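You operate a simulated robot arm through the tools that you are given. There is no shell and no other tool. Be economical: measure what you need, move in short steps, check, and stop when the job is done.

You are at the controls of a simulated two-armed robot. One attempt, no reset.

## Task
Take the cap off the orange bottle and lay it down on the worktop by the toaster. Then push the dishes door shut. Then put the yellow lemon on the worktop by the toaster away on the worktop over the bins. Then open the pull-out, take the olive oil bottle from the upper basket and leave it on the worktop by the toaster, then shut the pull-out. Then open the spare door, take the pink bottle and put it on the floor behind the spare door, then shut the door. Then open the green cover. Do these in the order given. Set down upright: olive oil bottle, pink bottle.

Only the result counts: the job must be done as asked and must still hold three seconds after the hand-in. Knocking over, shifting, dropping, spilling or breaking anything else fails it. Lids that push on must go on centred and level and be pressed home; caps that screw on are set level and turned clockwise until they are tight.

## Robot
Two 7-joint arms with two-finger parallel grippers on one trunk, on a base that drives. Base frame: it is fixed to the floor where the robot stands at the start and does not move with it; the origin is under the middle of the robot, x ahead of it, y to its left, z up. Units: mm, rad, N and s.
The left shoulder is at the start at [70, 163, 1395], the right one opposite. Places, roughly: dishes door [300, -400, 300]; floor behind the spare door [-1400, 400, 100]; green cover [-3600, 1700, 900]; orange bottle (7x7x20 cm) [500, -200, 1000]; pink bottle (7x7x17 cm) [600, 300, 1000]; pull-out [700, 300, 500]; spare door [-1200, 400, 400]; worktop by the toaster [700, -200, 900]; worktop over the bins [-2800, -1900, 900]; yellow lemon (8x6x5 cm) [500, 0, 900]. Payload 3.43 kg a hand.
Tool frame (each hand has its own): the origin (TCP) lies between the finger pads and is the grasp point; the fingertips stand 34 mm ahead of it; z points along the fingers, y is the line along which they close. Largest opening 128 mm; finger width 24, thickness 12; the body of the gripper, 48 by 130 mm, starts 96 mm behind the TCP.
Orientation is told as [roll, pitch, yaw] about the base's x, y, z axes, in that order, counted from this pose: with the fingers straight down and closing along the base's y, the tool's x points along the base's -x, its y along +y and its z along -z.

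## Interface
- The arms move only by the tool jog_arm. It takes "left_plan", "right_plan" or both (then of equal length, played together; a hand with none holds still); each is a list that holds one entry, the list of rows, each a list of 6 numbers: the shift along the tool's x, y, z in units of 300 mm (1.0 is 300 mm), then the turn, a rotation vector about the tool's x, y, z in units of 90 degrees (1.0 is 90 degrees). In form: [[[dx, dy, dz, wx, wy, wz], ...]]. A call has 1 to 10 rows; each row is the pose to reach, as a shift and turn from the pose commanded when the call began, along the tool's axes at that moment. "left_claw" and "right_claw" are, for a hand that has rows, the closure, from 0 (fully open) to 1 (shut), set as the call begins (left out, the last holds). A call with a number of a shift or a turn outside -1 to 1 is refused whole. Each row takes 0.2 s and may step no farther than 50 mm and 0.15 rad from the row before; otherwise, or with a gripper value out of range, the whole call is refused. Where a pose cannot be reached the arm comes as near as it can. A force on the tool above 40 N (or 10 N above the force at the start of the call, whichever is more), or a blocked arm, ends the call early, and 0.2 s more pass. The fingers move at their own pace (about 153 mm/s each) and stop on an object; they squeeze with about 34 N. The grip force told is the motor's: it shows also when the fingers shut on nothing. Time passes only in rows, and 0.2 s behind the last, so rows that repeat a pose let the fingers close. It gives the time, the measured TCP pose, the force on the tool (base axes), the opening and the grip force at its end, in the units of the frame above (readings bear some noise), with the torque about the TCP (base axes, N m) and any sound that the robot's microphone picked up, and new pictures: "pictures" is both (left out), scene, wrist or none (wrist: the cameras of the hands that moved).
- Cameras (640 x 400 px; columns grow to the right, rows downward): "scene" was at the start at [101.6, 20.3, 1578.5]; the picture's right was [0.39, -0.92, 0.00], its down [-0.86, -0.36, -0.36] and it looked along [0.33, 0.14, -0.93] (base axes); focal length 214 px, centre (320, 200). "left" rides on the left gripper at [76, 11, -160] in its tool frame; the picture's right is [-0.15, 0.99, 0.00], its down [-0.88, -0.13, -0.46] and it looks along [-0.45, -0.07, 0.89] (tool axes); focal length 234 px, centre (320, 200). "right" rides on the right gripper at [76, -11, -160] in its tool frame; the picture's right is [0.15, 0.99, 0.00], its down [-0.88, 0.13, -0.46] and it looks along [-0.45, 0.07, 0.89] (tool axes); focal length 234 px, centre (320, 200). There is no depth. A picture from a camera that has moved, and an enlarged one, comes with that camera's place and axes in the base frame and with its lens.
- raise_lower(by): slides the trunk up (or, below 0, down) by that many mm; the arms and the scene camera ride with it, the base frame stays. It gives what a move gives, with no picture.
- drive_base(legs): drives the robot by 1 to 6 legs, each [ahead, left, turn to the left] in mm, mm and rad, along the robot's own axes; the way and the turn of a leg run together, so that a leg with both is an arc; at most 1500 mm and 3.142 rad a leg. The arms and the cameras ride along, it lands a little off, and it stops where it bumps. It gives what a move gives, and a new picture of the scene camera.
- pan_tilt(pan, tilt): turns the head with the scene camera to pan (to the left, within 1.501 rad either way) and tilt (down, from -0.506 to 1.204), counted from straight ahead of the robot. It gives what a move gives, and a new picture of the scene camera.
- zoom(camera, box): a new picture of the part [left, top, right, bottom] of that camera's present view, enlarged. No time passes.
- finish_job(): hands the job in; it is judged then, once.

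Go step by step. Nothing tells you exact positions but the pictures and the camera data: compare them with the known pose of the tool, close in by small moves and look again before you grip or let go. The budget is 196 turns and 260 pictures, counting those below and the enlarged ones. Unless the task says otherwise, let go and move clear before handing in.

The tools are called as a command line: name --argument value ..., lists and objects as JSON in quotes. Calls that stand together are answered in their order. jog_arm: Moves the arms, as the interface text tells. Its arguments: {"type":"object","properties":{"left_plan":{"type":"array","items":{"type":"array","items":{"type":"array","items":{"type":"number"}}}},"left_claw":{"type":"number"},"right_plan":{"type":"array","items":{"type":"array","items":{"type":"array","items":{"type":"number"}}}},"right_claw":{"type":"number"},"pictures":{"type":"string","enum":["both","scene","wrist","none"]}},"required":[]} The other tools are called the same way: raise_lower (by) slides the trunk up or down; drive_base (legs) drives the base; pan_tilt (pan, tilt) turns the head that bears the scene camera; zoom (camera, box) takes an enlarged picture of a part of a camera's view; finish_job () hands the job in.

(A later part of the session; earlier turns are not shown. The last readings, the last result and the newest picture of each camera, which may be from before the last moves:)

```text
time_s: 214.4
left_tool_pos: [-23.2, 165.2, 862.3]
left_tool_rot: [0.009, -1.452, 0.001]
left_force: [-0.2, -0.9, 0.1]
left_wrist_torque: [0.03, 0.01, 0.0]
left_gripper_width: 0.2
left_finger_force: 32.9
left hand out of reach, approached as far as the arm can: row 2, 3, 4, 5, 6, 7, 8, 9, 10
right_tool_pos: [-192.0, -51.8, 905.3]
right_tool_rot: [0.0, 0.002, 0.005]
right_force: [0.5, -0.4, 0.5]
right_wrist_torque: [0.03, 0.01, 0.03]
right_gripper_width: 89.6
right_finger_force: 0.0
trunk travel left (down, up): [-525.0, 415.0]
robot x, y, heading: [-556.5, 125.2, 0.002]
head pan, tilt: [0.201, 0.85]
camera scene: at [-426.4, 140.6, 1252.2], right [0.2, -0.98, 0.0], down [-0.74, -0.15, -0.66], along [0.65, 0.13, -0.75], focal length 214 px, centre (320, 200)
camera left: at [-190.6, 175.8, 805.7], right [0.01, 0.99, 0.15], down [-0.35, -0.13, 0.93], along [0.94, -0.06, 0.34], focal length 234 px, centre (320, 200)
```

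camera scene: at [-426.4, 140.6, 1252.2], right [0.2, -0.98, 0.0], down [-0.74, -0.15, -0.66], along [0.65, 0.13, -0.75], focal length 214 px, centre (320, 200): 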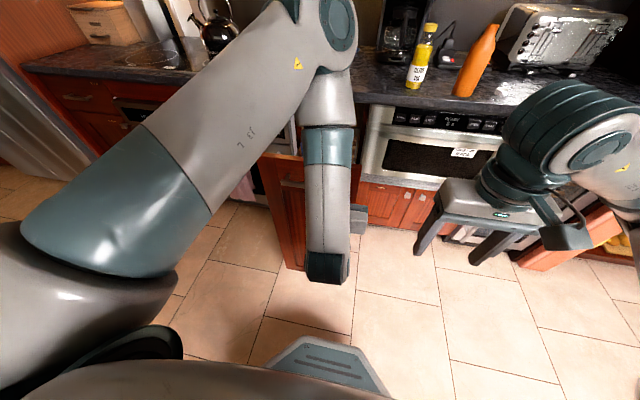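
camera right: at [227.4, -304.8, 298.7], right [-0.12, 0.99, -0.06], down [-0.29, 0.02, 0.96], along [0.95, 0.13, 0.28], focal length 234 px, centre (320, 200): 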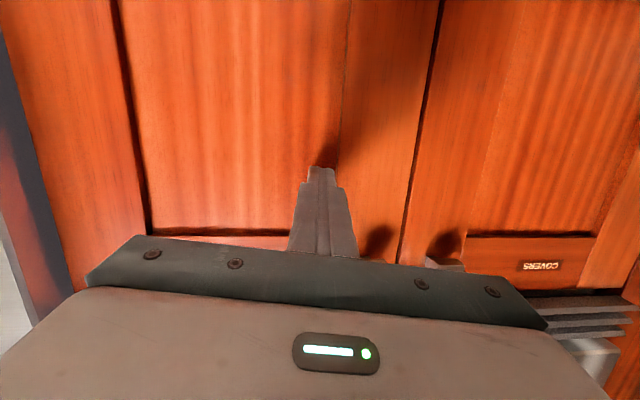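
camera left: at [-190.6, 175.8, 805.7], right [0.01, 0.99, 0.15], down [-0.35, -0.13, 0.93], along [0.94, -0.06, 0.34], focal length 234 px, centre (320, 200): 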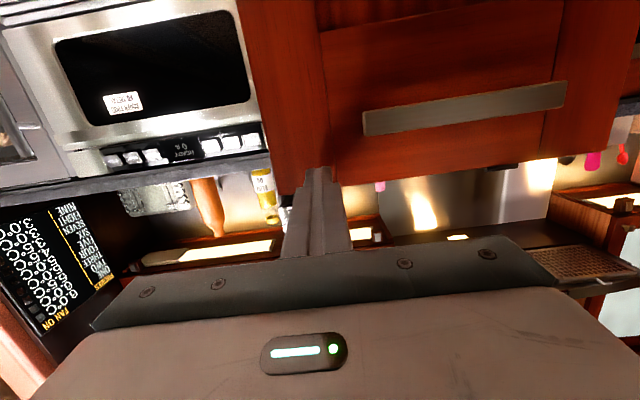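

The arm flexed higher than intended and is near the door's top edge. I back off and bring the hand to the door's centre, below the handle.

drive_base --legs '[[-70, 0, 0]]'

jog_arm --left_plan '[[[0.08, 0.09, 0, 0, 0, 0], [0.16, 0.18, 0, 0, 0, 0], [0.24, 0.27, 0, 0, 0, 0], [0.36, 0.35, 0, 0, 0, 0]]]' --pictures "both"

```text
time_s: 215.4
left_tool_pos: [-93.7, 165.4, 864.5]
left_tool_rot: [-0.002, -1.453, 0.01]
left_force: [-0.2, -0.1, 0.2]
left_wrist_torque: [-0.01, 0.01, -0.02]
left_gripper_width: 0.1
left_finger_force: 32.8
right_tool_pos: [-262.1, -50.8, 905.6]
right_tool_rot: [-0.002, 0.002, 0.006]
right_force: [-0.1, 0.5, -0.5]
right_wrist_torque: [0.0, -0.01, 0.01]
right_gripper_width: 89.5
right_finger_force: 0.1
trunk travel left (down, up): [-525.0, 415.0]
robot x, y, heading: [-623.1, 125.4, 0.006]
head pan, tilt: [0.201, 0.85]
camera scene: at [-497.2, 141.3, 1252.4], right [0.2, -0.98, 0.0], down [-0.74, -0.15, -0.66], along [0.65, 0.13, -0.75], focal length 214 px, centre (320, 200)
```

scene: 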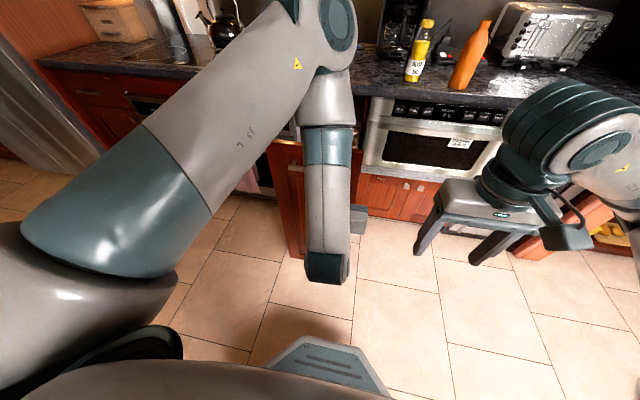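

```text
time_s: 216.4
left_tool_pos: [-91.3, 165.5, 862.1]
left_tool_rot: [0.002, -1.452, 0.009]
left_force: [0.3, 0.4, -0.2]
left_wrist_torque: [0.0, -0.01, 0.0]
left_gripper_width: 0.0
left_finger_force: 33.3
left hand out of reach, approached as far as the arm can: row 1, 2, 3, 4
right_tool_pos: [-261.0, -50.1, 905.0]
right_tool_rot: [-0.001, 0.002, 0.005]
right_force: [-0.4, 0.4, -0.3]
right_wrist_torque: [-0.01, -0.02, -0.02]
right_gripper_width: 89.4
right_finger_force: 0.0
trunk travel left (down, up): [-525.0, 415.0]
robot x, y, heading: [-623.6, 124.9, 0.003]
head pan, tilt: [0.201, 0.85]
camera scene: at [-495.8, 141.4, 1252.2], right [0.2, -0.98, 0.0], down [-0.74, -0.15, -0.66], along [0.65, 0.13, -0.75], focal length 214 px, centre (320, 200)
camera left: at [-260.3, 176.2, 805.6], right [0.01, 0.99, 0.15], down [-0.35, -0.13, 0.93], along [0.94, -0.06, 0.34], focal length 234 px, centre (320, 200)
```

scene: 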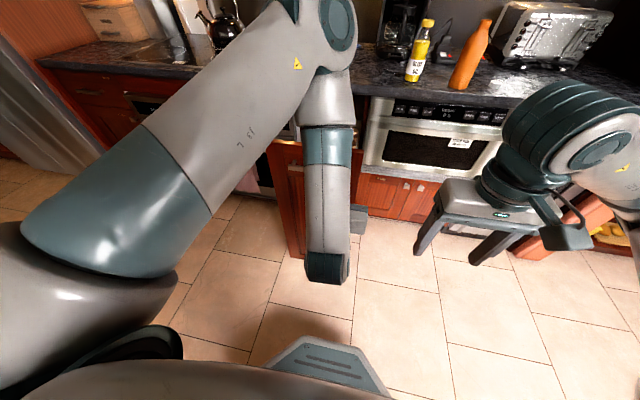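
left: 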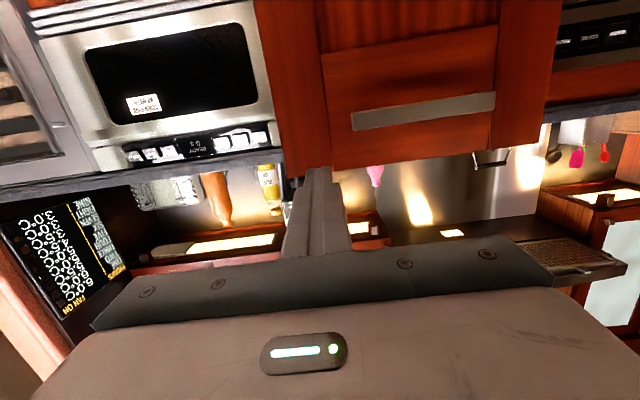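

The wrist is at a limit, but the hand still points ahead. I lower the trunk 110 mm and use the base to line up and push.

raise_lower --by -110

drive_base --legs '[[0, 100, 0], [60, 0, 0]]'

zoom --camera "left" --box '[0, 0, 640, 400]'

```text
time_s: 217.8
left_tool_pos: [-92.4, 164.7, 753.6]
left_tool_rot: [-0.001, -1.451, 0.009]
left_force: [0.5, 0.0, 0.5]
left_wrist_torque: [-0.02, -0.01, -0.03]
left_gripper_width: 0.0
left_finger_force: 33.0
right_tool_pos: [-262.4, -51.4, 796.2]
right_tool_rot: [-0.003, 0.003, 0.006]
right_force: [0.6, -1.1, 1.2]
right_wrist_torque: [0.02, -0.02, -0.02]
right_gripper_width: 89.3
right_finger_force: 0.1
trunk travel left (down, up): [-415.0, 525.0]
robot x, y, heading: [-617.1, 129.5, 0.004]
head pan, tilt: [0.201, 0.85]
```

```text
time_s: 219.6
left_tool_pos: [-31.0, 264.3, 752.5]
left_tool_rot: [0.001, -1.449, 0.007]
left_force: [0.7, -0.5, -1.0]
left_wrist_torque: [-0.01, 0.01, -0.02]
left_gripper_width: 0.2
left_finger_force: 32.4
right_tool_pos: [-201.5, 48.8, 794.4]
right_tool_rot: [-0.002, 0.004, 0.004]
right_force: [0.2, -0.8, 1.7]
right_wrist_torque: [-0.03, 0.06, 0.02]
right_gripper_width: 89.7
right_finger_force: 0.1
trunk travel left (down, up): [-415.0, 525.0]
robot x, y, heading: [-562.7, 227.2, -0.002]
head pan, tilt: [0.201, 0.85]
camera scene: at [-434.4, 241.0, 1142.0], right [0.2, -0.98, 0.0], down [-0.74, -0.15, -0.66], along [0.65, 0.13, -0.75], focal length 214 px, centre (320, 200)
```

scene: 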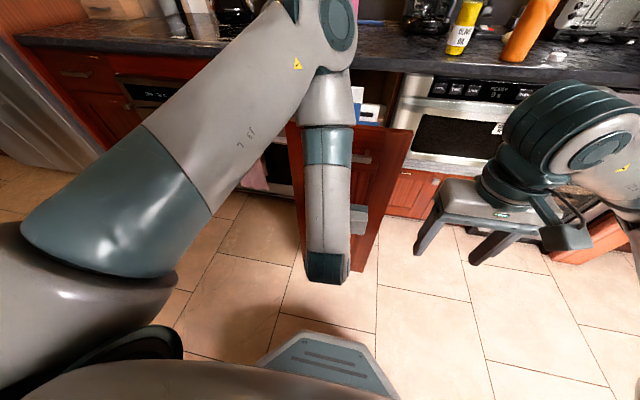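

```text
1.00 times, centred on (320, 200) of left
camera zoom: at [-199.7, 275.6, 694.9], right [0.01, 0.99, 0.15], down [-0.34, -0.13, 0.93], along [0.94, -0.06, 0.34], focal length 234 px, centre (320, 200)
```

zoom: 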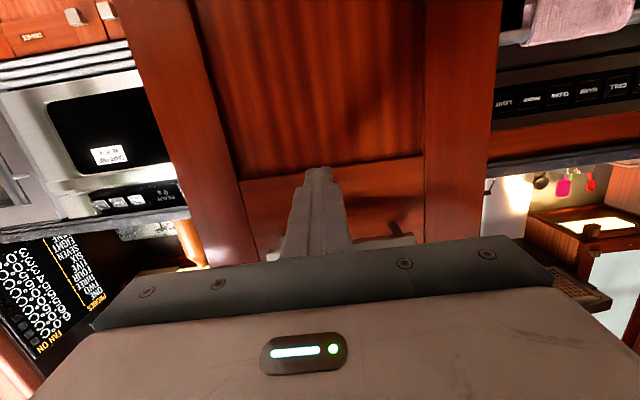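

Fingertips are at the door panel below the handle. I push the pull-out in by driving ahead.

drive_base --legs '[[300, 0, 0]]'

drive_base --legs '[[100, 0, 0]]'

zoom --camera "left" --box '[0, 0, 640, 400]'

```text
time_s: 221.6
left_tool_pos: [266.7, 266.8, 751.8]
left_tool_rot: [0.002, -1.45, 0.008]
left_force: [-0.6, -1.2, -0.5]
left_wrist_torque: [0.02, -0.01, 0.0]
left_gripper_width: 0.1
left_finger_force: 33.1
right_tool_pos: [97.8, 49.5, 794.1]
right_tool_rot: [-0.001, 0.003, 0.006]
right_force: [1.5, 0.1, 0.0]
right_wrist_torque: [0.0, 0.02, 0.0]
right_gripper_width: 89.4
right_finger_force: 0.0
trunk travel left (down, up): [-415.0, 525.0]
robot x, y, heading: [-264.5, 226.1, 0.003]
head pan, tilt: [0.201, 0.85]
camera scene: at [-135.2, 241.6, 1142.1], right [0.2, -0.98, 0.0], down [-0.74, -0.15, -0.66], along [0.65, 0.13, -0.75], focal length 214 px, centre (320, 200)
```

scene: 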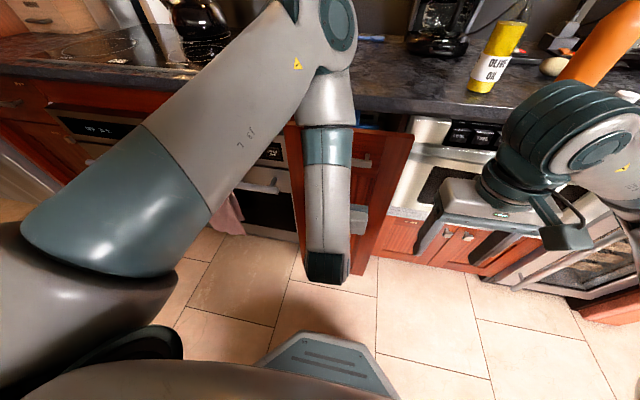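

```text
time_s: 222.8
left_tool_pos: [367.0, 266.2, 751.8]
left_tool_rot: [0.002, -1.449, 0.007]
left_force: [-0.4, -0.3, 0.1]
left_wrist_torque: [0.01, -0.05, 0.02]
left_gripper_width: 0.0
left_finger_force: 32.7
right_tool_pos: [197.4, 49.5, 794.4]
right_tool_rot: [-0.003, 0.003, 0.005]
right_force: [0.2, -0.2, 0.0]
right_wrist_torque: [-0.02, 0.02, 0.0]
right_gripper_width: 89.5
right_finger_force: 0.1
trunk travel left (down, up): [-415.0, 525.0]
robot x, y, heading: [-164.1, 227.3, 0.001]
head pan, tilt: [0.201, 0.85]
camera scene: at [-35.3, 241.8, 1142.0], right [0.2, -0.98, 0.0], down [-0.74, -0.15, -0.66], along [0.65, 0.13, -0.75], focal length 214 px, centre (320, 200)
```

scene: 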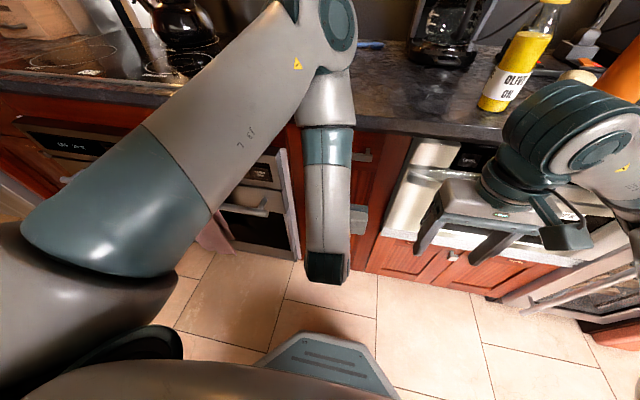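

```text
1.00 times, centred on (320, 200) of left
camera zoom: at [199.4, 276.8, 695.0], right [0.01, 0.99, 0.15], down [-0.34, -0.13, 0.93], along [0.94, -0.06, 0.34], focal length 234 px, centre (320, 200)
```

zoom: 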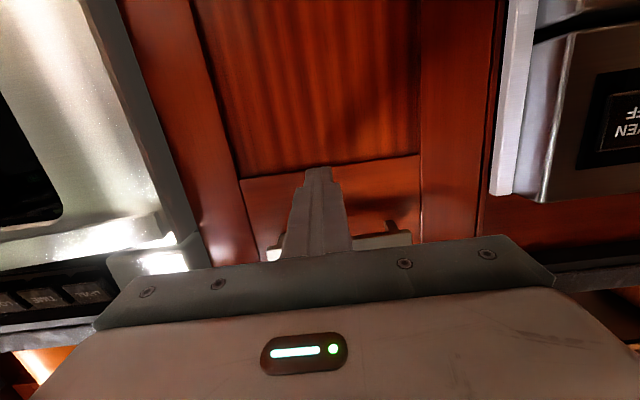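

drive_base --legs '[[20, 0, 0]]'

jog_arm --left_plan '[[[0, 0, 0.015, 0, 0, 0], [0, 0, 0.03, 0, 0, 0], [0, 0, 0.045, 0, 0, 0], [0, 0, 0.06, 0, 0, 0], [0, 0, 0.075, 0, 0, 0], [0, 0, 0.09, 0, 0, 0], [0, 0, 0.1, 0, 0, 0]]]' --pictures "wrist"

```text
time_s: 223.5
left_tool_pos: [386.7, 266.2, 752.0]
left_tool_rot: [0.005, -1.449, 0.007]
left_force: [0.3, 0.0, -0.6]
left_wrist_torque: [0.0, -0.06, -0.01]
left_gripper_width: 0.0
left_finger_force: 32.8
right_tool_pos: [217.7, 50.3, 793.9]
right_tool_rot: [-0.002, 0.003, 0.007]
right_force: [0.4, 0.4, -0.6]
right_wrist_torque: [-0.01, 0.04, 0.01]
right_gripper_width: 89.8
right_finger_force: 0.0
trunk travel left (down, up): [-415.0, 525.0]
robot x, y, heading: [-146.0, 227.5, 0.003]
head pan, tilt: [0.201, 0.85]
camera scene: at [-15.6, 241.9, 1142.1], right [0.2, -0.98, 0.0], down [-0.74, -0.15, -0.66], along [0.65, 0.13, -0.75], focal length 214 px, centre (320, 200)
```

scene: 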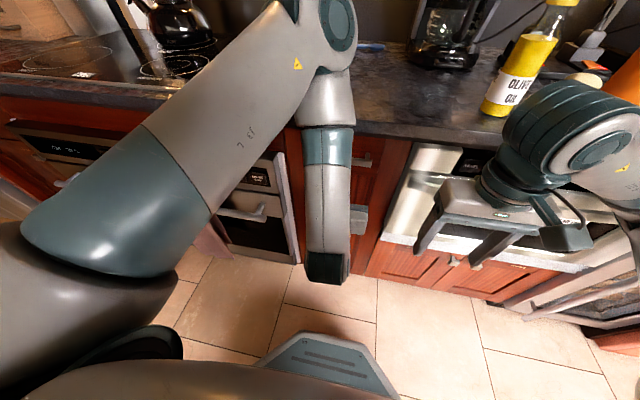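

```text
time_s: 224.6
left_tool_pos: [398.8, 267.2, 750.6]
left_tool_rot: [0.011, -1.446, -0.006]
left_force: [-19.2, 2.1, 7.5]
left_wrist_torque: [-0.03, -0.41, 0.06]
left_gripper_width: 0.0
left_finger_force: 32.5
right_tool_pos: [214.1, 50.9, 796.5]
right_tool_rot: [-0.003, 0.0, 0.007]
right_force: [-0.4, 0.9, -0.3]
right_wrist_torque: [0.01, -0.01, 0.02]
right_gripper_width: 89.4
right_finger_force: 0.1
trunk travel left (down, up): [-415.0, 525.0]
robot x, y, heading: [-142.2, 229.9, 0.0]
head pan, tilt: [0.201, 0.85]
stopped in row 5 (left hand): the force on the tool passed its limit (the readings are from after the stop); the commanded pose is now the measured one
camera left: at [229.8, 278.3, 694.4], right [0.01, 0.99, 0.15], down [-0.34, -0.13, 0.93], along [0.94, -0.06, 0.34], focal length 234 px, centre (320, 200)
```

left: 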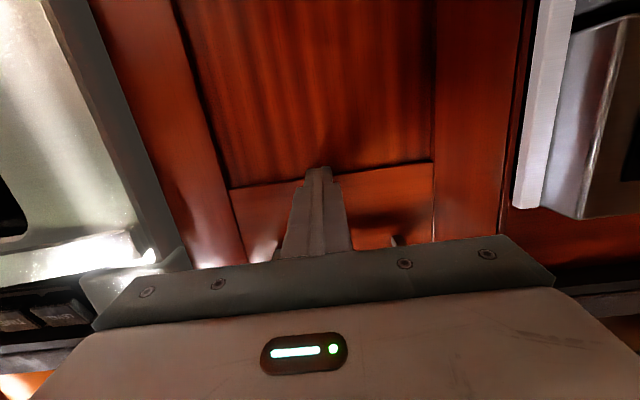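

A firm stop was reached: the pull-out is shut. I back off and raise the trunk, then restore the left hand.

drive_base --legs '[[-420, 0, 0]]'

raise_lower --by 400

jog_arm --left_plan '[[[0, 0, -0.03, 0, 0.095, 0], [0, 0, -0.06, 0, 0.19, 0], [0, 0, -0.1, 0, 0.285, 0], [-0.05, 0, -0.1, 0, 0.38, 0], [-0.1, 0, -0.1, 0, 0.475, 0], [-0.15, 0, -0.1, 0, 0.57, 0], [-0.2, 0, -0.1, 0, 0.665, 0], [-0.25, 0, -0.1, 0, 0.76, 0], [-0.3, 0, -0.1, 0, 0.855, 0], [-0.35, 0, -0.1, 0, 0.92, 0]]]' --left_claw 0.4 --pictures "scene"

```text
time_s: 227.1
left_tool_pos: [-19.7, 267.4, 749.7]
left_tool_rot: [0.011, -1.444, -0.002]
left_force: [-0.3, 0.2, -0.4]
left_wrist_torque: [-0.01, 0.01, 0.0]
left_gripper_width: 0.0
left_finger_force: 32.4
right_tool_pos: [-202.8, 48.6, 796.3]
right_tool_rot: [-0.004, -0.001, 0.008]
right_force: [0.3, 0.1, 0.5]
right_wrist_torque: [0.01, -0.01, -0.03]
right_gripper_width: 89.7
right_finger_force: 0.1
trunk travel left (down, up): [-415.0, 525.0]
robot x, y, heading: [-565.9, 223.6, 0.008]
head pan, tilt: [0.201, 0.85]
camera scene: at [-438.2, 240.7, 1142.3], right [0.2, -0.98, 0.0], down [-0.74, -0.15, -0.66], along [0.65, 0.13, -0.75], focal length 214 px, centre (320, 200)
```

scene: 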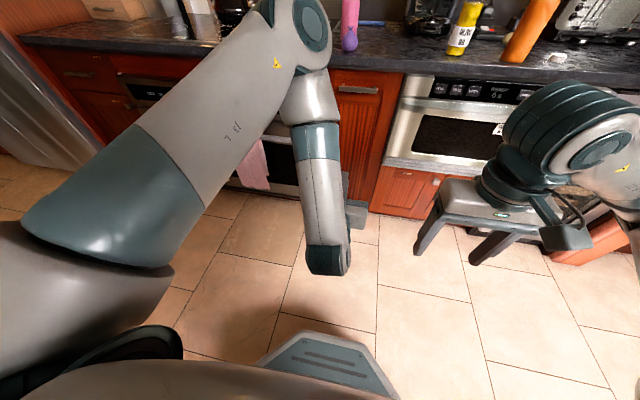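

```text
time_s: 231.0
left_tool_pos: [-18.7, 265.8, 1148.7]
left_tool_rot: [0.011, -1.444, -0.002]
left_force: [-0.3, 0.2, 0.2]
left_wrist_torque: [-0.03, 0.02, -0.01]
left_gripper_width: 0.0
left_finger_force: 33.2
right_tool_pos: [-202.4, 48.6, 1194.7]
right_tool_rot: [-0.002, 0.003, 0.009]
right_force: [-0.2, -1.0, -0.1]
right_wrist_torque: [-0.02, -0.02, 0.01]
right_gripper_width: 89.6
right_finger_force: 0.0
trunk travel left (down, up): [-815.0, 125.0]
robot x, y, heading: [-561.6, 224.2, -0.0]
head pan, tilt: [0.201, 0.85]
```

```text
time_s: 233.2
left_tool_pos: [-36.4, 266.1, 1256.8]
left_tool_rot: [0.001, 0.005, 0.008]
left_force: [0.4, -0.8, 0.2]
left_wrist_torque: [0.0, -0.02, 0.0]
left_gripper_width: 76.8
left_finger_force: 0.0
right_tool_pos: [-202.5, 50.7, 1195.1]
right_tool_rot: [-0.001, 0.004, 0.01]
right_force: [-0.7, 0.7, -0.1]
right_wrist_torque: [-0.01, 0.0, 0.02]
right_gripper_width: 89.5
right_finger_force: 0.0
trunk travel left (down, up): [-815.0, 125.0]
robot x, y, heading: [-562.1, 227.2, 0.014]
head pan, tilt: [0.201, 0.85]
camera scene: at [-437.1, 240.6, 1542.2], right [0.2, -0.98, 0.0], down [-0.74, -0.15, -0.66], along [0.65, 0.13, -0.75], focal length 214 px, centre (320, 200)
```

scene: 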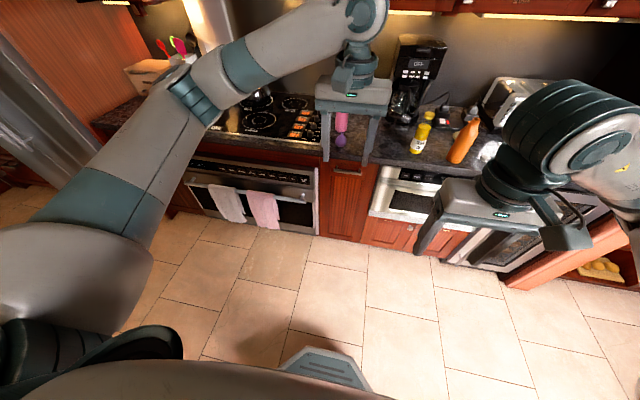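

The pull-out is flush. Next the spare door on the island: I turn round to face it.

drive_base --legs '[[180, 0, 0], [0, 0, 3.135]]'

pan_tilt --pan 0.0 --tilt 0.75

```text
time_s: 242.0
left_tool_pos: [-913.9, 182.9, 1256.1]
left_tool_rot: [0.002, 0.0, -3.127]
left_force: [0.0, 0.5, 0.1]
left_wrist_torque: [-0.01, 0.01, -0.02]
left_gripper_width: 76.8
left_finger_force: 0.0
right_tool_pos: [-748.5, 400.4, 1195.0]
right_tool_rot: [-0.002, 0.005, -3.127]
right_force: [-0.5, 1.3, 0.0]
right_wrist_torque: [0.01, -0.01, 0.02]
right_gripper_width: 89.5
right_finger_force: 0.0
trunk travel left (down, up): [-815.0, 125.0]
robot x, y, heading: [-386.2, 226.8, -3.127]
head pan, tilt: [0.201, 0.85]
camera scene: at [-513.2, 208.5, 1542.2], right [-0.21, 0.98, 0.0], down [0.73, 0.16, -0.66], along [-0.65, -0.14, -0.75], focal length 214 px, centre (320, 200)
```

scene: 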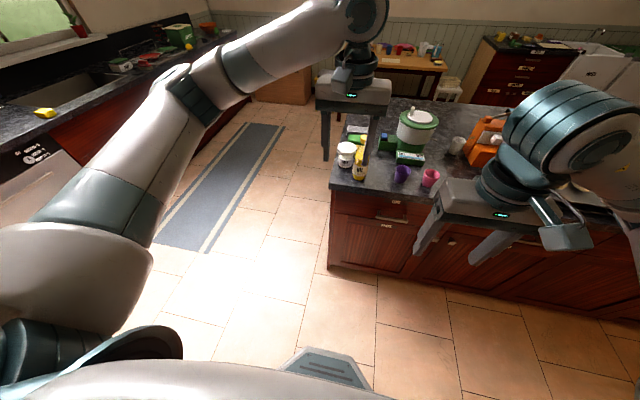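

```text
time_s: 242.8
left_tool_pos: [-914.3, 182.0, 1256.3]
left_tool_rot: [0.001, 0.002, -3.126]
left_force: [-0.9, 0.1, -0.2]
left_wrist_torque: [0.0, 0.01, 0.0]
left_gripper_width: 76.8
left_finger_force: 0.1
right_tool_pos: [-748.9, 401.2, 1195.6]
right_tool_rot: [-0.001, 0.003, -3.126]
right_force: [0.2, 0.0, -0.3]
right_wrist_torque: [0.02, 0.01, 0.0]
right_gripper_width: 89.5
right_finger_force: 0.0
trunk travel left (down, up): [-815.0, 125.0]
robot x, y, heading: [-384.4, 226.7, -3.132]
head pan, tilt: [0.0, 0.75]
camera scene: at [-519.7, 223.8, 1550.2], right [-0.01, 1.0, 0.0], down [0.68, 0.01, -0.73], along [-0.73, -0.01, -0.68], focal length 214 px, centre (320, 200)
```

scene: 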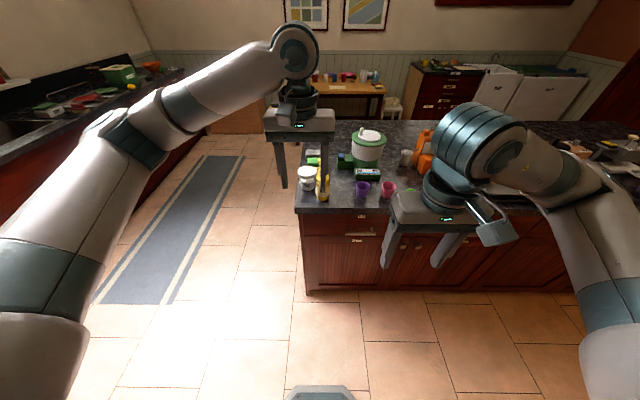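

zoom --camera "scene" --box '[290, 200, 450, 300]'

```text
4.00 times, centred on (370, 250) of scene
camera zoom: at [-519.7, 223.8, 1550.2], right [-0.01, 1.0, 0.0], down [0.68, 0.01, -0.73], along [-0.73, -0.01, -0.68], focal length 858 px, centre (120, 0)
```

zoom: 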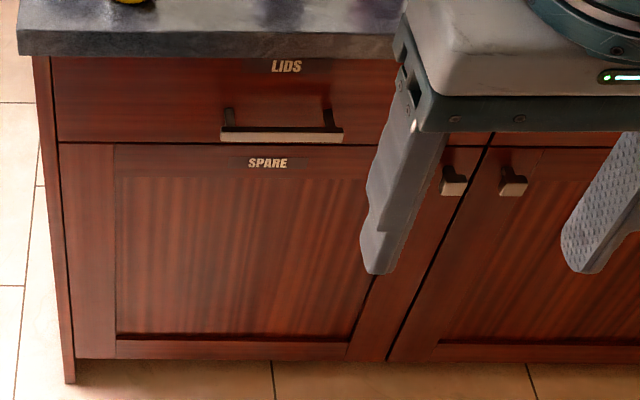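

The SPARE door: hinge at y≈142, knob at about (-1135, 622, 676). I tilt the right hand forward, lower the trunk and line it up with the knob.

jog_arm --right_plan '[[[-0.061, -0.028, 0.074, 0, -0.085, 0], [-0.123, -0.056, 0.148, 0, -0.17, 0], [-0.184, -0.084, 0.222, 0, -0.255, 0], [-0.246, -0.112, 0.296, 0, -0.34, 0], [-0.307, -0.14, 0.37, 0, -0.425, 0], [-0.369, -0.169, 0.445, 0, -0.51, 0], [-0.43, -0.197, 0.519, 0, -0.595, 0], [-0.492, -0.225, 0.593, 0, -0.68, 0], [-0.553, -0.253, 0.667, 0, -0.764, 0]]]' --right_claw 0.5 --pictures "none"

raise_lower --by -315

drive_base --legs '[[0, -145, -0.01], [130, 0, 0]]'

zoom --camera "right" --box '[0, 0, 640, 400]'

```text
time_s: 244.8
left_tool_pos: [-912.9, 183.3, 1256.0]
left_tool_rot: [0.002, 0.002, -3.126]
left_force: [-0.5, 0.1, -0.5]
left_wrist_torque: [0.0, 0.02, 0.03]
left_gripper_width: 76.8
left_finger_force: 0.0
right_tool_pos: [-914.6, 464.1, 1039.3]
right_tool_rot: [-0.003, -0.835, -3.125]
right_force: [-0.2, 0.7, -0.6]
right_wrist_torque: [0.0, -0.03, -0.04]
right_gripper_width: 64.1
right_finger_force: 0.1
right hand out of reach, approached as far as the arm can: row 1, 2, 3, 4, 5, 6, 7, 8, 9
trunk travel left (down, up): [-815.0, 125.0]
robot x, y, heading: [-385.8, 228.4, -3.13]
head pan, tilt: [0.0, 0.75]
```

```text
time_s: 247.9
left_tool_pos: [-914.8, 181.9, 943.3]
left_tool_rot: [0.002, 0.002, -3.126]
left_force: [-1.2, 0.9, 0.2]
left_wrist_torque: [-0.02, 0.02, 0.01]
left_gripper_width: 76.6
left_finger_force: 0.1
right_tool_pos: [-914.4, 463.3, 723.6]
right_tool_rot: [-0.002, -0.836, -3.123]
right_force: [-0.3, 0.2, -0.5]
right_wrist_torque: [0.01, -0.03, 0.03]
right_gripper_width: 63.8
right_finger_force: 0.1
trunk travel left (down, up): [-500.0, 440.0]
robot x, y, heading: [-386.7, 231.1, -3.131]
head pan, tilt: [0.0, 0.75]
```

```text
time_s: 250.1
left_tool_pos: [-1046.1, 332.8, 940.9]
left_tool_rot: [0.003, 0.006, -3.136]
left_force: [-0.7, 0.4, -0.7]
left_wrist_torque: [0.0, -0.07, 0.01]
left_gripper_width: 76.9
left_finger_force: 0.1
right_tool_pos: [-1044.2, 610.8, 723.9]
right_tool_rot: [0.0, -0.834, -3.137]
right_force: [-1.1, 0.7, -0.2]
right_wrist_torque: [0.0, 0.01, -0.02]
right_gripper_width: 64.0
right_finger_force: 0.1
trunk travel left (down, up): [-500.0, 440.0]
robot x, y, heading: [-518.9, 373.8, -3.136]
head pan, tilt: [0.0, 0.75]
camera scene: at [-651.8, 369.1, 1235.1], right [0.0, 1.0, 0.0], down [0.68, 0.0, -0.73], along [-0.73, 0.0, -0.68], focal length 214 px, centre (320, 200)
```

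scene: 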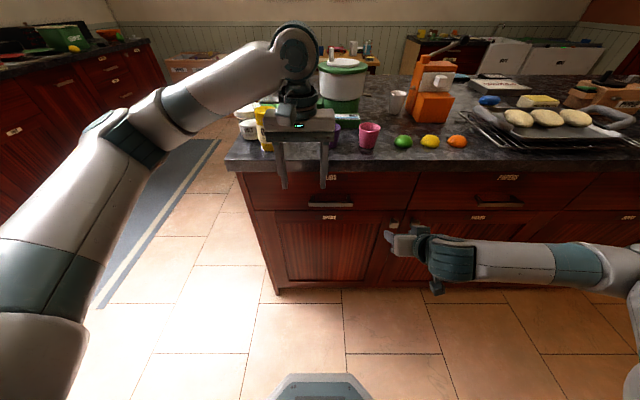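

```text
1.00 times, centred on (320, 200) of right
camera zoom: at [-874.5, 624.6, 775.9], right [0.1, -0.99, -0.11], down [-0.25, -0.13, 0.96], along [-0.96, -0.07, -0.26], focal length 234 px, centre (320, 200)
```

zoom: 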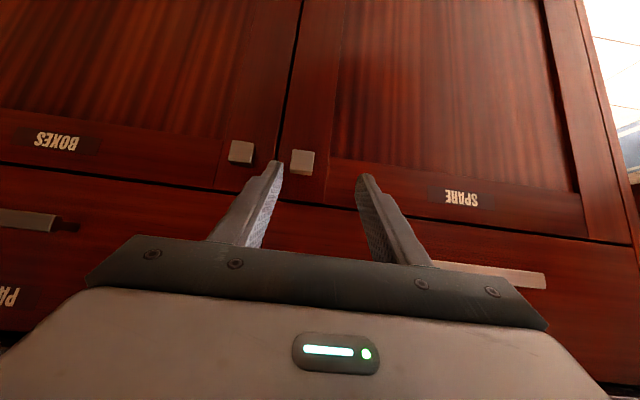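

The knob is at about (-1135, 627, 667) and just left of the fingers' centre. I move in so the fingers straddle it, raising the left hand meanwhile.

jog_arm --right_plan '[[[-0.016, -0.053, 0.07, 0, 0, 0], [-0.032, -0.053, 0.14, 0, 0, 0], [-0.048, -0.053, 0.22, 0, 0, 0], [-0.064, -0.053, 0.293, 0, 0, 0]]]' --left_plan '[[[0.1, 0, -0.12, 0, 0, 0], [0.2, 0, -0.24, 0, 0, 0], [0.3, 0, -0.36, 0, 0, 0], [0.4, 0, -0.48, 0, 0, 0]]]' --pictures "none"

zoom --camera "right" --box '[200, 60, 440, 210]'

```text
time_s: 251.1
left_tool_pos: [-924.2, 331.9, 1087.2]
left_tool_rot: [0.002, 0.001, -3.138]
left_force: [0.6, -0.6, -0.4]
left_wrist_torque: [0.02, 0.01, 0.01]
left_gripper_width: 76.7
left_finger_force: 0.1
right_tool_pos: [-1121.9, 629.4, 680.7]
right_tool_rot: [-0.002, -0.835, -3.136]
right_force: [-0.2, -0.2, -0.4]
right_wrist_torque: [0.01, 0.03, -0.04]
right_gripper_width: 64.0
right_finger_force: 0.0
trunk travel left (down, up): [-500.0, 440.0]
robot x, y, heading: [-517.7, 368.5, -3.143]
head pan, tilt: [0.0, 0.75]
```

```text
2.67 times, centred on (320, 135) of right
camera zoom: at [-951.9, 641.1, 731.6], right [0.1, -0.99, -0.11], down [-0.25, -0.13, 0.96], along [-0.96, -0.07, -0.26], focal length 624 px, centre (320, 373)
```

zoom: 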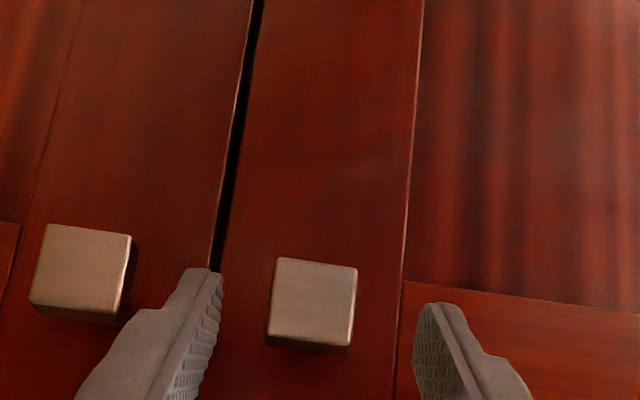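

The knob is a bit further in and lower than thought. I advance 30 mm more and close.

jog_arm --right_plan '[[[-0.018, -0.004, 0.047, 0, 0, 0], [-0.036, -0.006, 0.094, 0, 0, 0], [-0.036, -0.006, 0.094, 0, 0, 0]]]' --pictures "none"

jog_arm --right_plan '[[[0, 0, 0, 0, 0, 0], [0, 0, 0, 0, 0, 0], [0, 0, 0, 0, 0, 0]]]' --right_claw 1 --pictures "wrist"

```text
time_s: 251.7
left_tool_pos: [-924.3, 334.1, 1087.4]
left_tool_rot: [0.002, 0.001, -3.141]
left_force: [-1.7, 0.9, 0.2]
left_wrist_torque: [-0.04, -0.09, 0.01]
left_gripper_width: 76.8
left_finger_force: 0.0
right_tool_pos: [-1139.2, 628.5, 669.8]
right_tool_rot: [0.006, -0.828, -3.139]
right_force: [24.3, 0.8, 11.3]
right_wrist_torque: [0.35, -0.05, -0.85]
right_gripper_width: 64.1
right_finger_force: 0.1
trunk travel left (down, up): [-500.0, 440.0]
robot x, y, heading: [-514.8, 371.8, 3.141]
head pan, tilt: [0.0, 0.75]
stopped in row 2 (right hand): the force on the tool passed its limit (the readings are from after the stop); the commanded pose is now the measured one
```

```text
time_s: 252.5
left_tool_pos: [-922.8, 335.2, 1087.8]
left_tool_rot: [0.002, 0.001, -3.139]
left_force: [-0.3, -0.3, -0.1]
left_wrist_torque: [-0.04, 0.0, -0.01]
left_gripper_width: 76.8
left_finger_force: 0.0
right_tool_pos: [-1139.6, 631.3, 669.2]
right_tool_rot: [0.0, -0.827, -3.14]
right_force: [22.9, 15.2, 3.6]
right_wrist_torque: [0.51, -0.31, -0.52]
right_gripper_width: 27.8
right_finger_force: 45.2
trunk travel left (down, up): [-500.0, 440.0]
robot x, y, heading: [-519.7, 370.2, 3.138]
head pan, tilt: [0.0, 0.75]
camera right: at [-970.1, 643.6, 722.1], right [0.1, -0.99, -0.11], down [-0.26, -0.13, 0.96], along [-0.96, -0.07, -0.27], focal length 234 px, centre (320, 200)
```

right: 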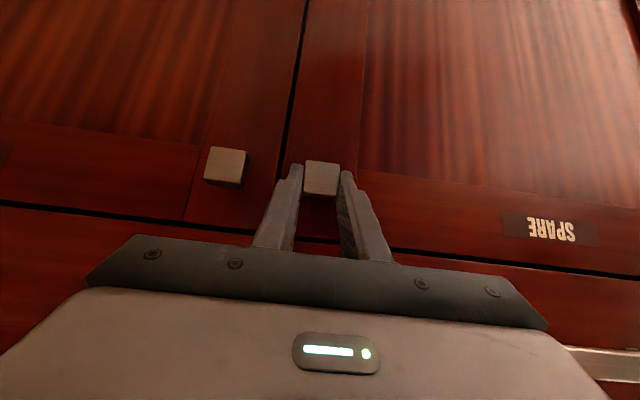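

The knob is gripped; the door face is at x≈-1165. I swing the door by driving the robot on an arc about the hinge.

drive_base --legs '[[-57, 161, -0.25]]'

```text
time_s: 254.0
left_tool_pos: [-885.5, 269.6, 1086.5]
left_tool_rot: [0.004, 0.002, 2.897]
left_force: [0.3, -0.1, -0.1]
left_wrist_torque: [0.01, 0.02, 0.0]
left_gripper_width: 76.9
left_finger_force: 0.1
right_tool_pos: [-1021.8, 609.7, 669.4]
right_tool_rot: [0.002, -0.829, 2.896]
right_force: [7.3, 23.0, -1.1]
right_wrist_torque: [0.54, 0.33, -0.05]
right_gripper_width: 27.5
right_finger_force: 44.3
trunk travel left (down, up): [-500.0, 440.0]
robot x, y, heading: [-478.2, 202.9, 2.895]
head pan, tilt: [0.0, 0.75]
camera scene: at [-609.0, 236.7, 1235.3], right [0.25, 0.97, 0.0], down [0.66, -0.17, -0.73], along [-0.71, 0.18, -0.68], focal length 214 px, centre (320, 200)
```

scene: 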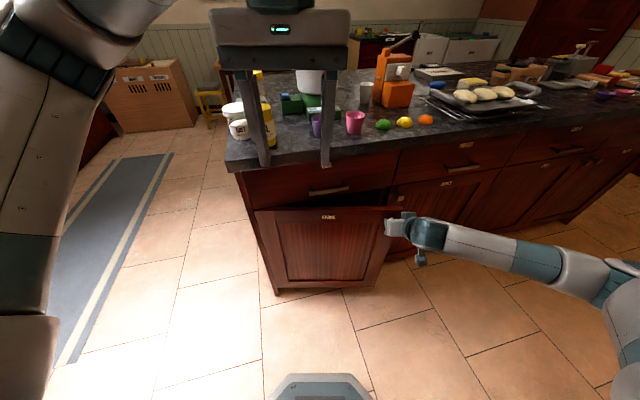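

The door follows well. I continue the arc.

drive_base --legs '[[-103, 291, -0.45], [-103, 291, -0.45]]'

```text
time_s: 257.6
left_tool_pos: [-886.4, 10.9, 1086.7]
left_tool_rot: [0.002, 0.003, 2.024]
left_force: [0.2, 0.2, 0.3]
left_wrist_torque: [0.01, 0.02, -0.03]
left_gripper_width: 76.8
left_finger_force: 0.0
right_tool_pos: [-718.6, 331.4, 668.9]
right_tool_rot: [0.008, -0.827, 2.033]
right_force: [-3.6, -1.2, 1.0]
right_wrist_torque: [-0.06, -1.84, -0.43]
right_gripper_width: 27.9
right_finger_force: 44.8
trunk travel left (down, up): [-500.0, 440.0]
robot x, y, heading: [-674.9, -339.0, 2.019]
head pan, tilt: [0.0, 0.75]
stopped in leg 2: the force on the tool passed its limit (the readings are from after the stop); the commanded pose is now the measured one
camera scene: at [-733.2, -221.6, 1235.3], right [0.9, 0.44, 0.0], down [0.3, -0.61, -0.73], along [-0.32, 0.66, -0.68], focal length 214 px, centre (320, 200)
```

scene: 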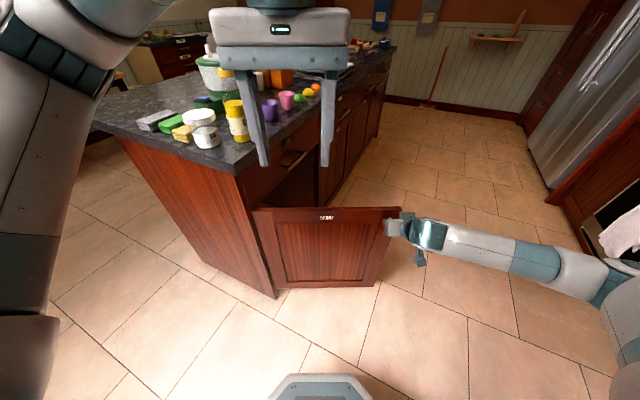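

The door stands about 67° open. I release and regrip the knob to relax the strain, then continue the arc.

jog_arm --right_plan '[[[0, 0, 0, 0, 0, 0], [0, 0, 0, 0, 0, 0]]]' --right_claw 0.6 --pictures "none"

jog_arm --right_plan '[[[0, 0, 0, 0, 0, 0], [0, 0, 0, 0, 0, 0], [0, 0, 0, 0, 0, 0]]]' --right_claw 1 --pictures "none"

drive_base --legs '[[-70, 193, -0.3], [-70, 193, -0.3]]'

```text
time_s: 258.2
left_tool_pos: [-885.9, 11.7, 1087.1]
left_tool_rot: [0.001, 0.005, 2.026]
left_force: [-0.5, -0.6, -1.0]
left_wrist_torque: [0.02, -0.03, 0.0]
left_gripper_width: 76.8
left_finger_force: 0.0
right_tool_pos: [-718.2, 331.0, 669.8]
right_tool_rot: [0.012, -0.829, 2.028]
right_force: [-0.4, 0.6, 0.3]
right_wrist_torque: [-0.02, -0.04, -0.02]
right_gripper_width: 51.2
right_finger_force: 0.1
trunk travel left (down, up): [-500.0, 440.0]
robot x, y, heading: [-676.9, -338.9, 2.017]
head pan, tilt: [0.0, 0.75]
```

```text
time_s: 259.1
left_tool_pos: [-886.6, 11.0, 1085.9]
left_tool_rot: [0.003, 0.003, 2.026]
left_force: [0.5, 0.4, -0.1]
left_wrist_torque: [-0.01, 0.01, -0.02]
left_gripper_width: 76.8
left_finger_force: 0.1
right_tool_pos: [-718.7, 332.0, 668.9]
right_tool_rot: [0.009, -0.829, 2.03]
right_force: [-1.9, -0.6, 0.3]
right_wrist_torque: [0.64, -1.12, -0.09]
right_gripper_width: 27.6
right_finger_force: 44.8
trunk travel left (down, up): [-500.0, 440.0]
robot x, y, heading: [-675.5, -337.8, 2.019]
head pan, tilt: [0.0, 0.75]
```

```text
time_s: 261.9
left_tool_pos: [-1008.0, -121.4, 1086.0]
left_tool_rot: [-0.001, 0.003, 1.425]
left_force: [-0.3, 0.0, -0.6]
left_wrist_torque: [0.02, -0.02, 0.0]
left_gripper_width: 77.0
left_finger_force: 0.0
right_tool_pos: [-688.8, 47.5, 668.8]
right_tool_rot: [0.011, -0.828, 1.431]
right_force: [-30.4, 4.6, -9.3]
right_wrist_torque: [0.01, -0.21, 0.57]
right_gripper_width: 28.0
right_finger_force: 44.6
trunk travel left (down, up): [-500.0, 440.0]
robot x, y, heading: [-1027.9, -529.8, 1.418]
head pan, tilt: [0.0, 0.75]
camera scene: at [-1012.6, -400.7, 1235.1], right [0.99, -0.15, 0.0], down [-0.1, -0.68, -0.73], along [0.11, 0.72, -0.68], focal length 214 px, centre (320, 200)
```

scene: 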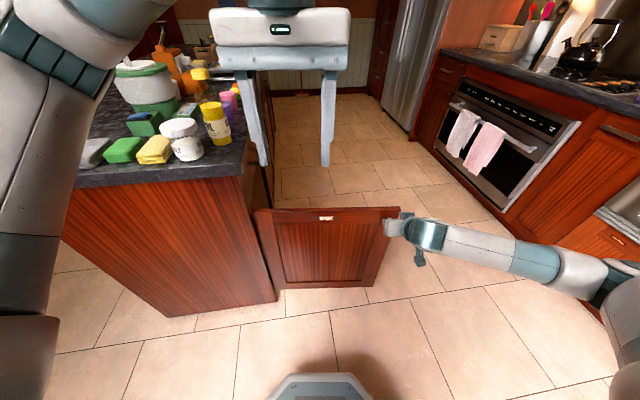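

The door is about 100° open. I release the knob, back away, raise the trunk and head to the counter for the pink bottle.

jog_arm --right_plan '[[[0, 0, 0, 0, 0, 0], [0, 0, 0, 0, 0, 0], [0, 0, -0.1, 0, 0, 0], [0, 0, -0.25, 0, 0, 0]]]' --right_claw 0.4 --pictures "none"

drive_base --legs '[[-120, 0, 0], [0, -560, 0], [0, 0, -1.418]]'

raise_lower --by 375

```text
time_s: 262.9
left_tool_pos: [-1005.3, -122.8, 1086.6]
left_tool_rot: [0.001, 0.001, 1.424]
left_force: [0.5, 0.3, 0.2]
left_wrist_torque: [0.03, -0.01, -0.01]
left_gripper_width: 76.7
left_finger_force: 0.1
right_tool_pos: [-693.8, -7.3, 720.2]
right_tool_rot: [0.014, -0.829, 1.429]
right_force: [-1.0, -0.5, 0.4]
right_wrist_torque: [-0.03, 0.03, 0.01]
right_gripper_width: 76.8
right_finger_force: 0.0
trunk travel left (down, up): [-500.0, 440.0]
robot x, y, heading: [-1031.3, -532.2, 1.422]
head pan, tilt: [0.0, 0.75]
```

```text
time_s: 270.4
left_tool_pos: [-93.5, -700.2, 1086.6]
left_tool_rot: [0.002, 0.002, -0.005]
left_force: [0.9, -0.1, -0.4]
left_wrist_torque: [0.02, 0.0, -0.01]
left_gripper_width: 76.9
left_finger_force: 0.1
right_tool_pos: [66.7, -990.1, 720.3]
right_tool_rot: [0.016, -0.828, -0.001]
right_force: [-0.2, -0.5, -0.2]
right_wrist_torque: [-0.03, 0.02, 0.0]
right_gripper_width: 76.7
right_finger_force: 0.2
trunk travel left (down, up): [-500.0, 440.0]
robot x, y, heading: [-504.1, -732.9, -0.004]
head pan, tilt: [0.0, 0.75]
camera scene: at [-368.7, -736.2, 1235.2], right [-0.01, -1.0, 0.0], down [-0.68, 0.0, -0.73], along [0.73, 0.0, -0.68], focal length 214 px, centre (320, 200)
```

scene: 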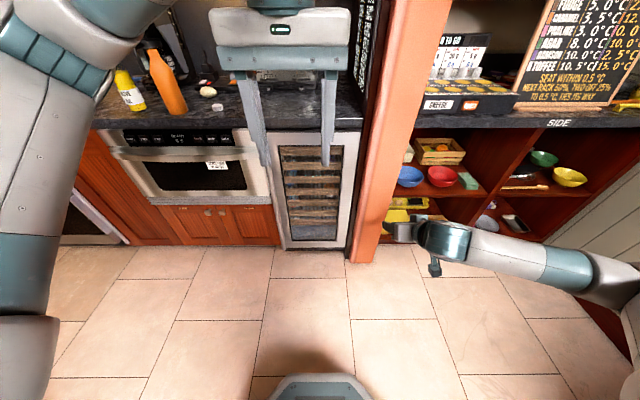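

```text
time_s: 274.0
left_tool_pos: [-93.6, -698.8, 1462.2]
left_tool_rot: [0.003, 0.003, -0.003]
left_force: [0.2, 0.1, -0.7]
left_wrist_torque: [0.0, -0.02, 0.0]
left_gripper_width: 76.9
left_finger_force: 0.0
right_tool_pos: [66.1, -989.0, 1093.2]
right_tool_rot: [0.016, -0.829, 0.0]
right_force: [0.6, 0.4, -0.2]
right_wrist_torque: [-0.03, -0.01, -0.01]
right_gripper_width: 77.0
right_finger_force: 0.0
trunk travel left (down, up): [-875.0, 65.0]
robot x, y, heading: [-504.3, -730.2, -0.006]
head pan, tilt: [0.0, 0.75]
```

I retract and straighten the right hand, and start setting the left hand's yaw for the pink bottle; then strafe over.

jog_arm --right_plan '[[[0.008, 0, -0.135, 0, 0.075, 0], [0.015, 0, -0.27, 0, 0.151, 0], [0.023, 0, -0.405, 0, 0.226, 0], [0.03, 0, -0.54, 0, 0.302, 0], [0.038, 0, -0.676, 0, 0.377, 0], [0.045, 0, -0.811, 0, 0.453, 0], [0.053, 0, -0.946, 0, 0.528, 0]]]' --left_plan '[[[0, 0.03, 0.1, 0, 0, -0.055], [0, 0.06, 0.2, 0, 0, -0.109], [0, 0.09, 0.3, 0, 0, -0.164], [0, 0.12, 0.4, 0, 0, -0.218], [0, 0.15, 0.5, 0, 0, -0.273], [0, 0.18, 0.6, 0, 0, -0.327], [0, 0.2, 0.667, 0, 0, -0.382]]]' --pictures "none"

jog_arm --left_plan '[[[0, 0, 0.03, 0, -0.095, 0], [0, 0, 0.06, 0, -0.19, 0], [0, 0, 0.1, 0, -0.286, 0], [0, 0, 0.14, 0, -0.381, 0], [0, 0, 0.18, 0, -0.476, 0], [0, 0, 0.22, 0, -0.572, 0], [0, 0, 0.26, 0, -0.667, 0]]]' --left_claw 0.2 --pictures "none"

drive_base --legs '[[0, 860, 0.005], [330, 0, 0]]'

```text
time_s: 275.6
left_tool_pos: [-94.0, -638.2, 1262.4]
left_tool_rot: [0.001, 0.002, 0.598]
left_force: [-0.1, 0.3, -0.2]
left_wrist_torque: [-0.02, 0.0, -0.01]
left_gripper_width: 76.9
left_finger_force: 0.1
right_tool_pos: [-148.2, -994.7, 1279.5]
right_tool_rot: [0.009, 0.002, 0.011]
right_force: [-0.1, 0.4, 0.6]
right_wrist_torque: [0.02, -0.04, 0.01]
right_gripper_width: 76.6
right_finger_force: 0.1
right hand out of reach, approached as far as the arm can: row 2, 3, 4, 5, 6, 7
trunk travel left (down, up): [-875.0, 65.0]
robot x, y, heading: [-503.2, -735.4, -0.004]
head pan, tilt: [0.0, 0.75]
```

```text
time_s: 277.2
left_tool_pos: [-35.3, -650.7, 1197.7]
left_tool_rot: [0.02, -1.044, 0.579]
left_force: [1.3, -1.3, -0.2]
left_wrist_torque: [-0.01, -0.03, 0.02]
left_gripper_width: 102.5
left_finger_force: 0.0
left hand out of reach, approached as far as the arm can: row 6, 7
right_tool_pos: [-145.8, -995.8, 1276.9]
right_tool_rot: [0.013, 0.003, 0.013]
right_force: [0.5, -0.2, -0.2]
right_wrist_torque: [0.01, -0.01, -0.01]
right_gripper_width: 76.9
right_finger_force: 0.0
trunk travel left (down, up): [-875.0, 65.0]
robot x, y, heading: [-498.4, -735.8, -0.006]
head pan, tilt: [0.0, 0.75]
```

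```text
time_s: 283.6
left_tool_pos: [294.2, 219.0, 1199.8]
left_tool_rot: [0.014, -1.042, 0.582]
left_force: [-0.4, 0.5, -0.7]
left_wrist_torque: [-0.02, 0.0, -0.03]
left_gripper_width: 102.5
left_finger_force: 0.0
right_tool_pos: [184.0, -126.6, 1278.4]
right_tool_rot: [0.01, -0.001, 0.015]
right_force: [0.0, 0.4, -0.3]
right_wrist_torque: [0.03, -0.04, 0.0]
right_gripper_width: 76.7
right_finger_force: 0.0
trunk travel left (down, up): [-875.0, 65.0]
robot x, y, heading: [-171.9, 133.3, -0.004]
head pan, tilt: [0.0, 0.75]
camera scene: at [-39.6, 131.0, 1610.5], right [0.0, -1.0, 0.0], down [-0.68, 0.0, -0.73], along [0.73, 0.0, -0.68], focal length 214 px, centre (320, 200)
```

scene: 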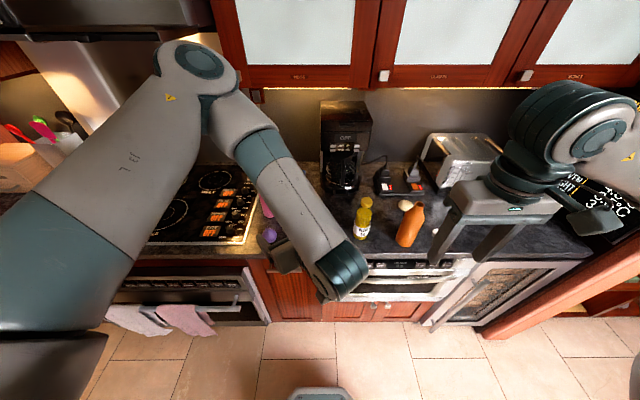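

The left elbow is folded high; I back off and extend the hand forward and down so the arm opens out before approaching.

drive_base --legs '[[-300, 0, 0]]'

jog_arm --left_plan '[[[0.062, -0.008, 0.125, 0, 0, 0], [0.124, -0.016, 0.25, 0, 0, 0], [0.186, -0.024, 0.376, 0, 0, 0], [0.247, -0.032, 0.5, 0, 0, 0], [0.309, -0.04, 0.627, 0, 0, 0], [0.371, -0.048, 0.752, 0, 0, 0]]]' --pictures "both"

```text
time_s: 285.6
left_tool_pos: [1.1, 219.7, 1197.5]
left_tool_rot: [0.016, -1.042, 0.577]
left_force: [0.4, -0.5, -0.4]
left_wrist_torque: [-0.02, 0.03, 0.02]
left_gripper_width: 102.5
left_finger_force: 0.1
right_tool_pos: [-110.1, -126.4, 1277.3]
right_tool_rot: [0.011, 0.004, 0.009]
right_force: [0.9, 0.1, -0.4]
right_wrist_torque: [-0.02, 0.02, 0.0]
right_gripper_width: 77.0
right_finger_force: 0.0
trunk travel left (down, up): [-875.0, 65.0]
robot x, y, heading: [-466.7, 134.0, -0.012]
head pan, tilt: [0.0, 0.75]
camera scene: at [-331.6, 132.3, 1610.0], right [-0.01, -1.0, 0.0], down [-0.68, 0.01, -0.73], along [0.73, -0.01, -0.68], focal length 214 px, centre (320, 200)
```

scene: 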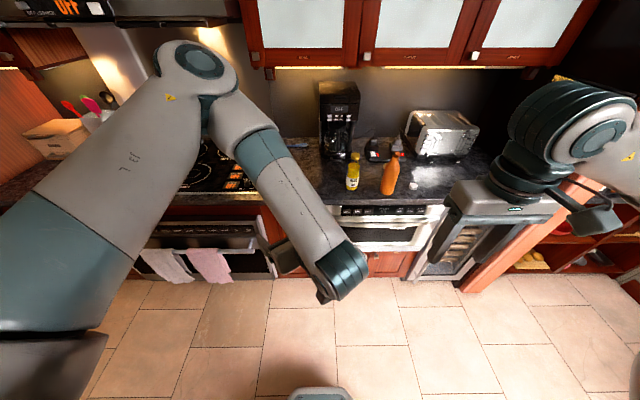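

```text
time_s: 287.0
left_tool_pos: [122.6, 288.3, 987.9]
left_tool_rot: [0.016, -1.042, 0.579]
left_force: [0.4, 0.4, 0.3]
left_wrist_torque: [-0.07, 0.01, -0.02]
left_gripper_width: 102.6
left_finger_force: 0.0
right_tool_pos: [-111.3, -124.4, 1277.6]
right_tool_rot: [0.01, 0.003, 0.011]
right_force: [-0.4, -0.6, 0.2]
right_wrist_torque: [0.01, -0.04, 0.0]
right_gripper_width: 76.7
right_finger_force: 0.1
trunk travel left (down, up): [-875.0, 65.0]
robot x, y, heading: [-466.7, 137.6, -0.008]
head pan, tilt: [0.0, 0.75]
camera scene: at [-334.3, 134.8, 1610.4], right [-0.01, -1.0, 0.0], down [-0.68, 0.0, -0.73], along [0.73, -0.01, -0.68], focal length 214 px, centre (320, 200)
camera left: at [-29.9, 201.0, 1002.9], right [-0.49, 0.86, 0.13], down [0.12, -0.09, 0.99], along [0.86, 0.5, -0.06], focal length 234 px, centre (320, 200)
```

scene: 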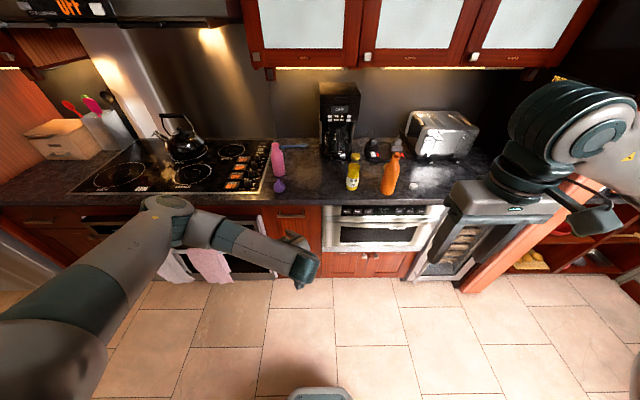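
left: 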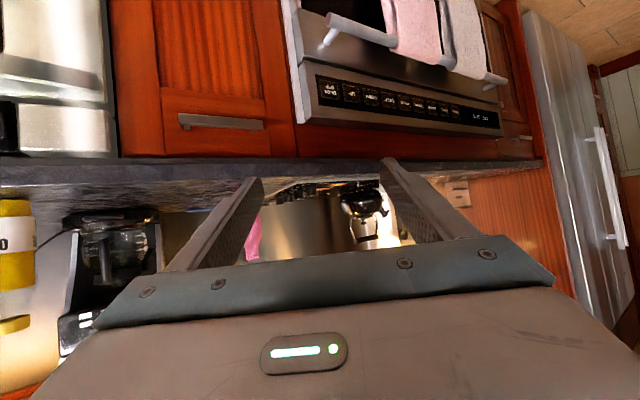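

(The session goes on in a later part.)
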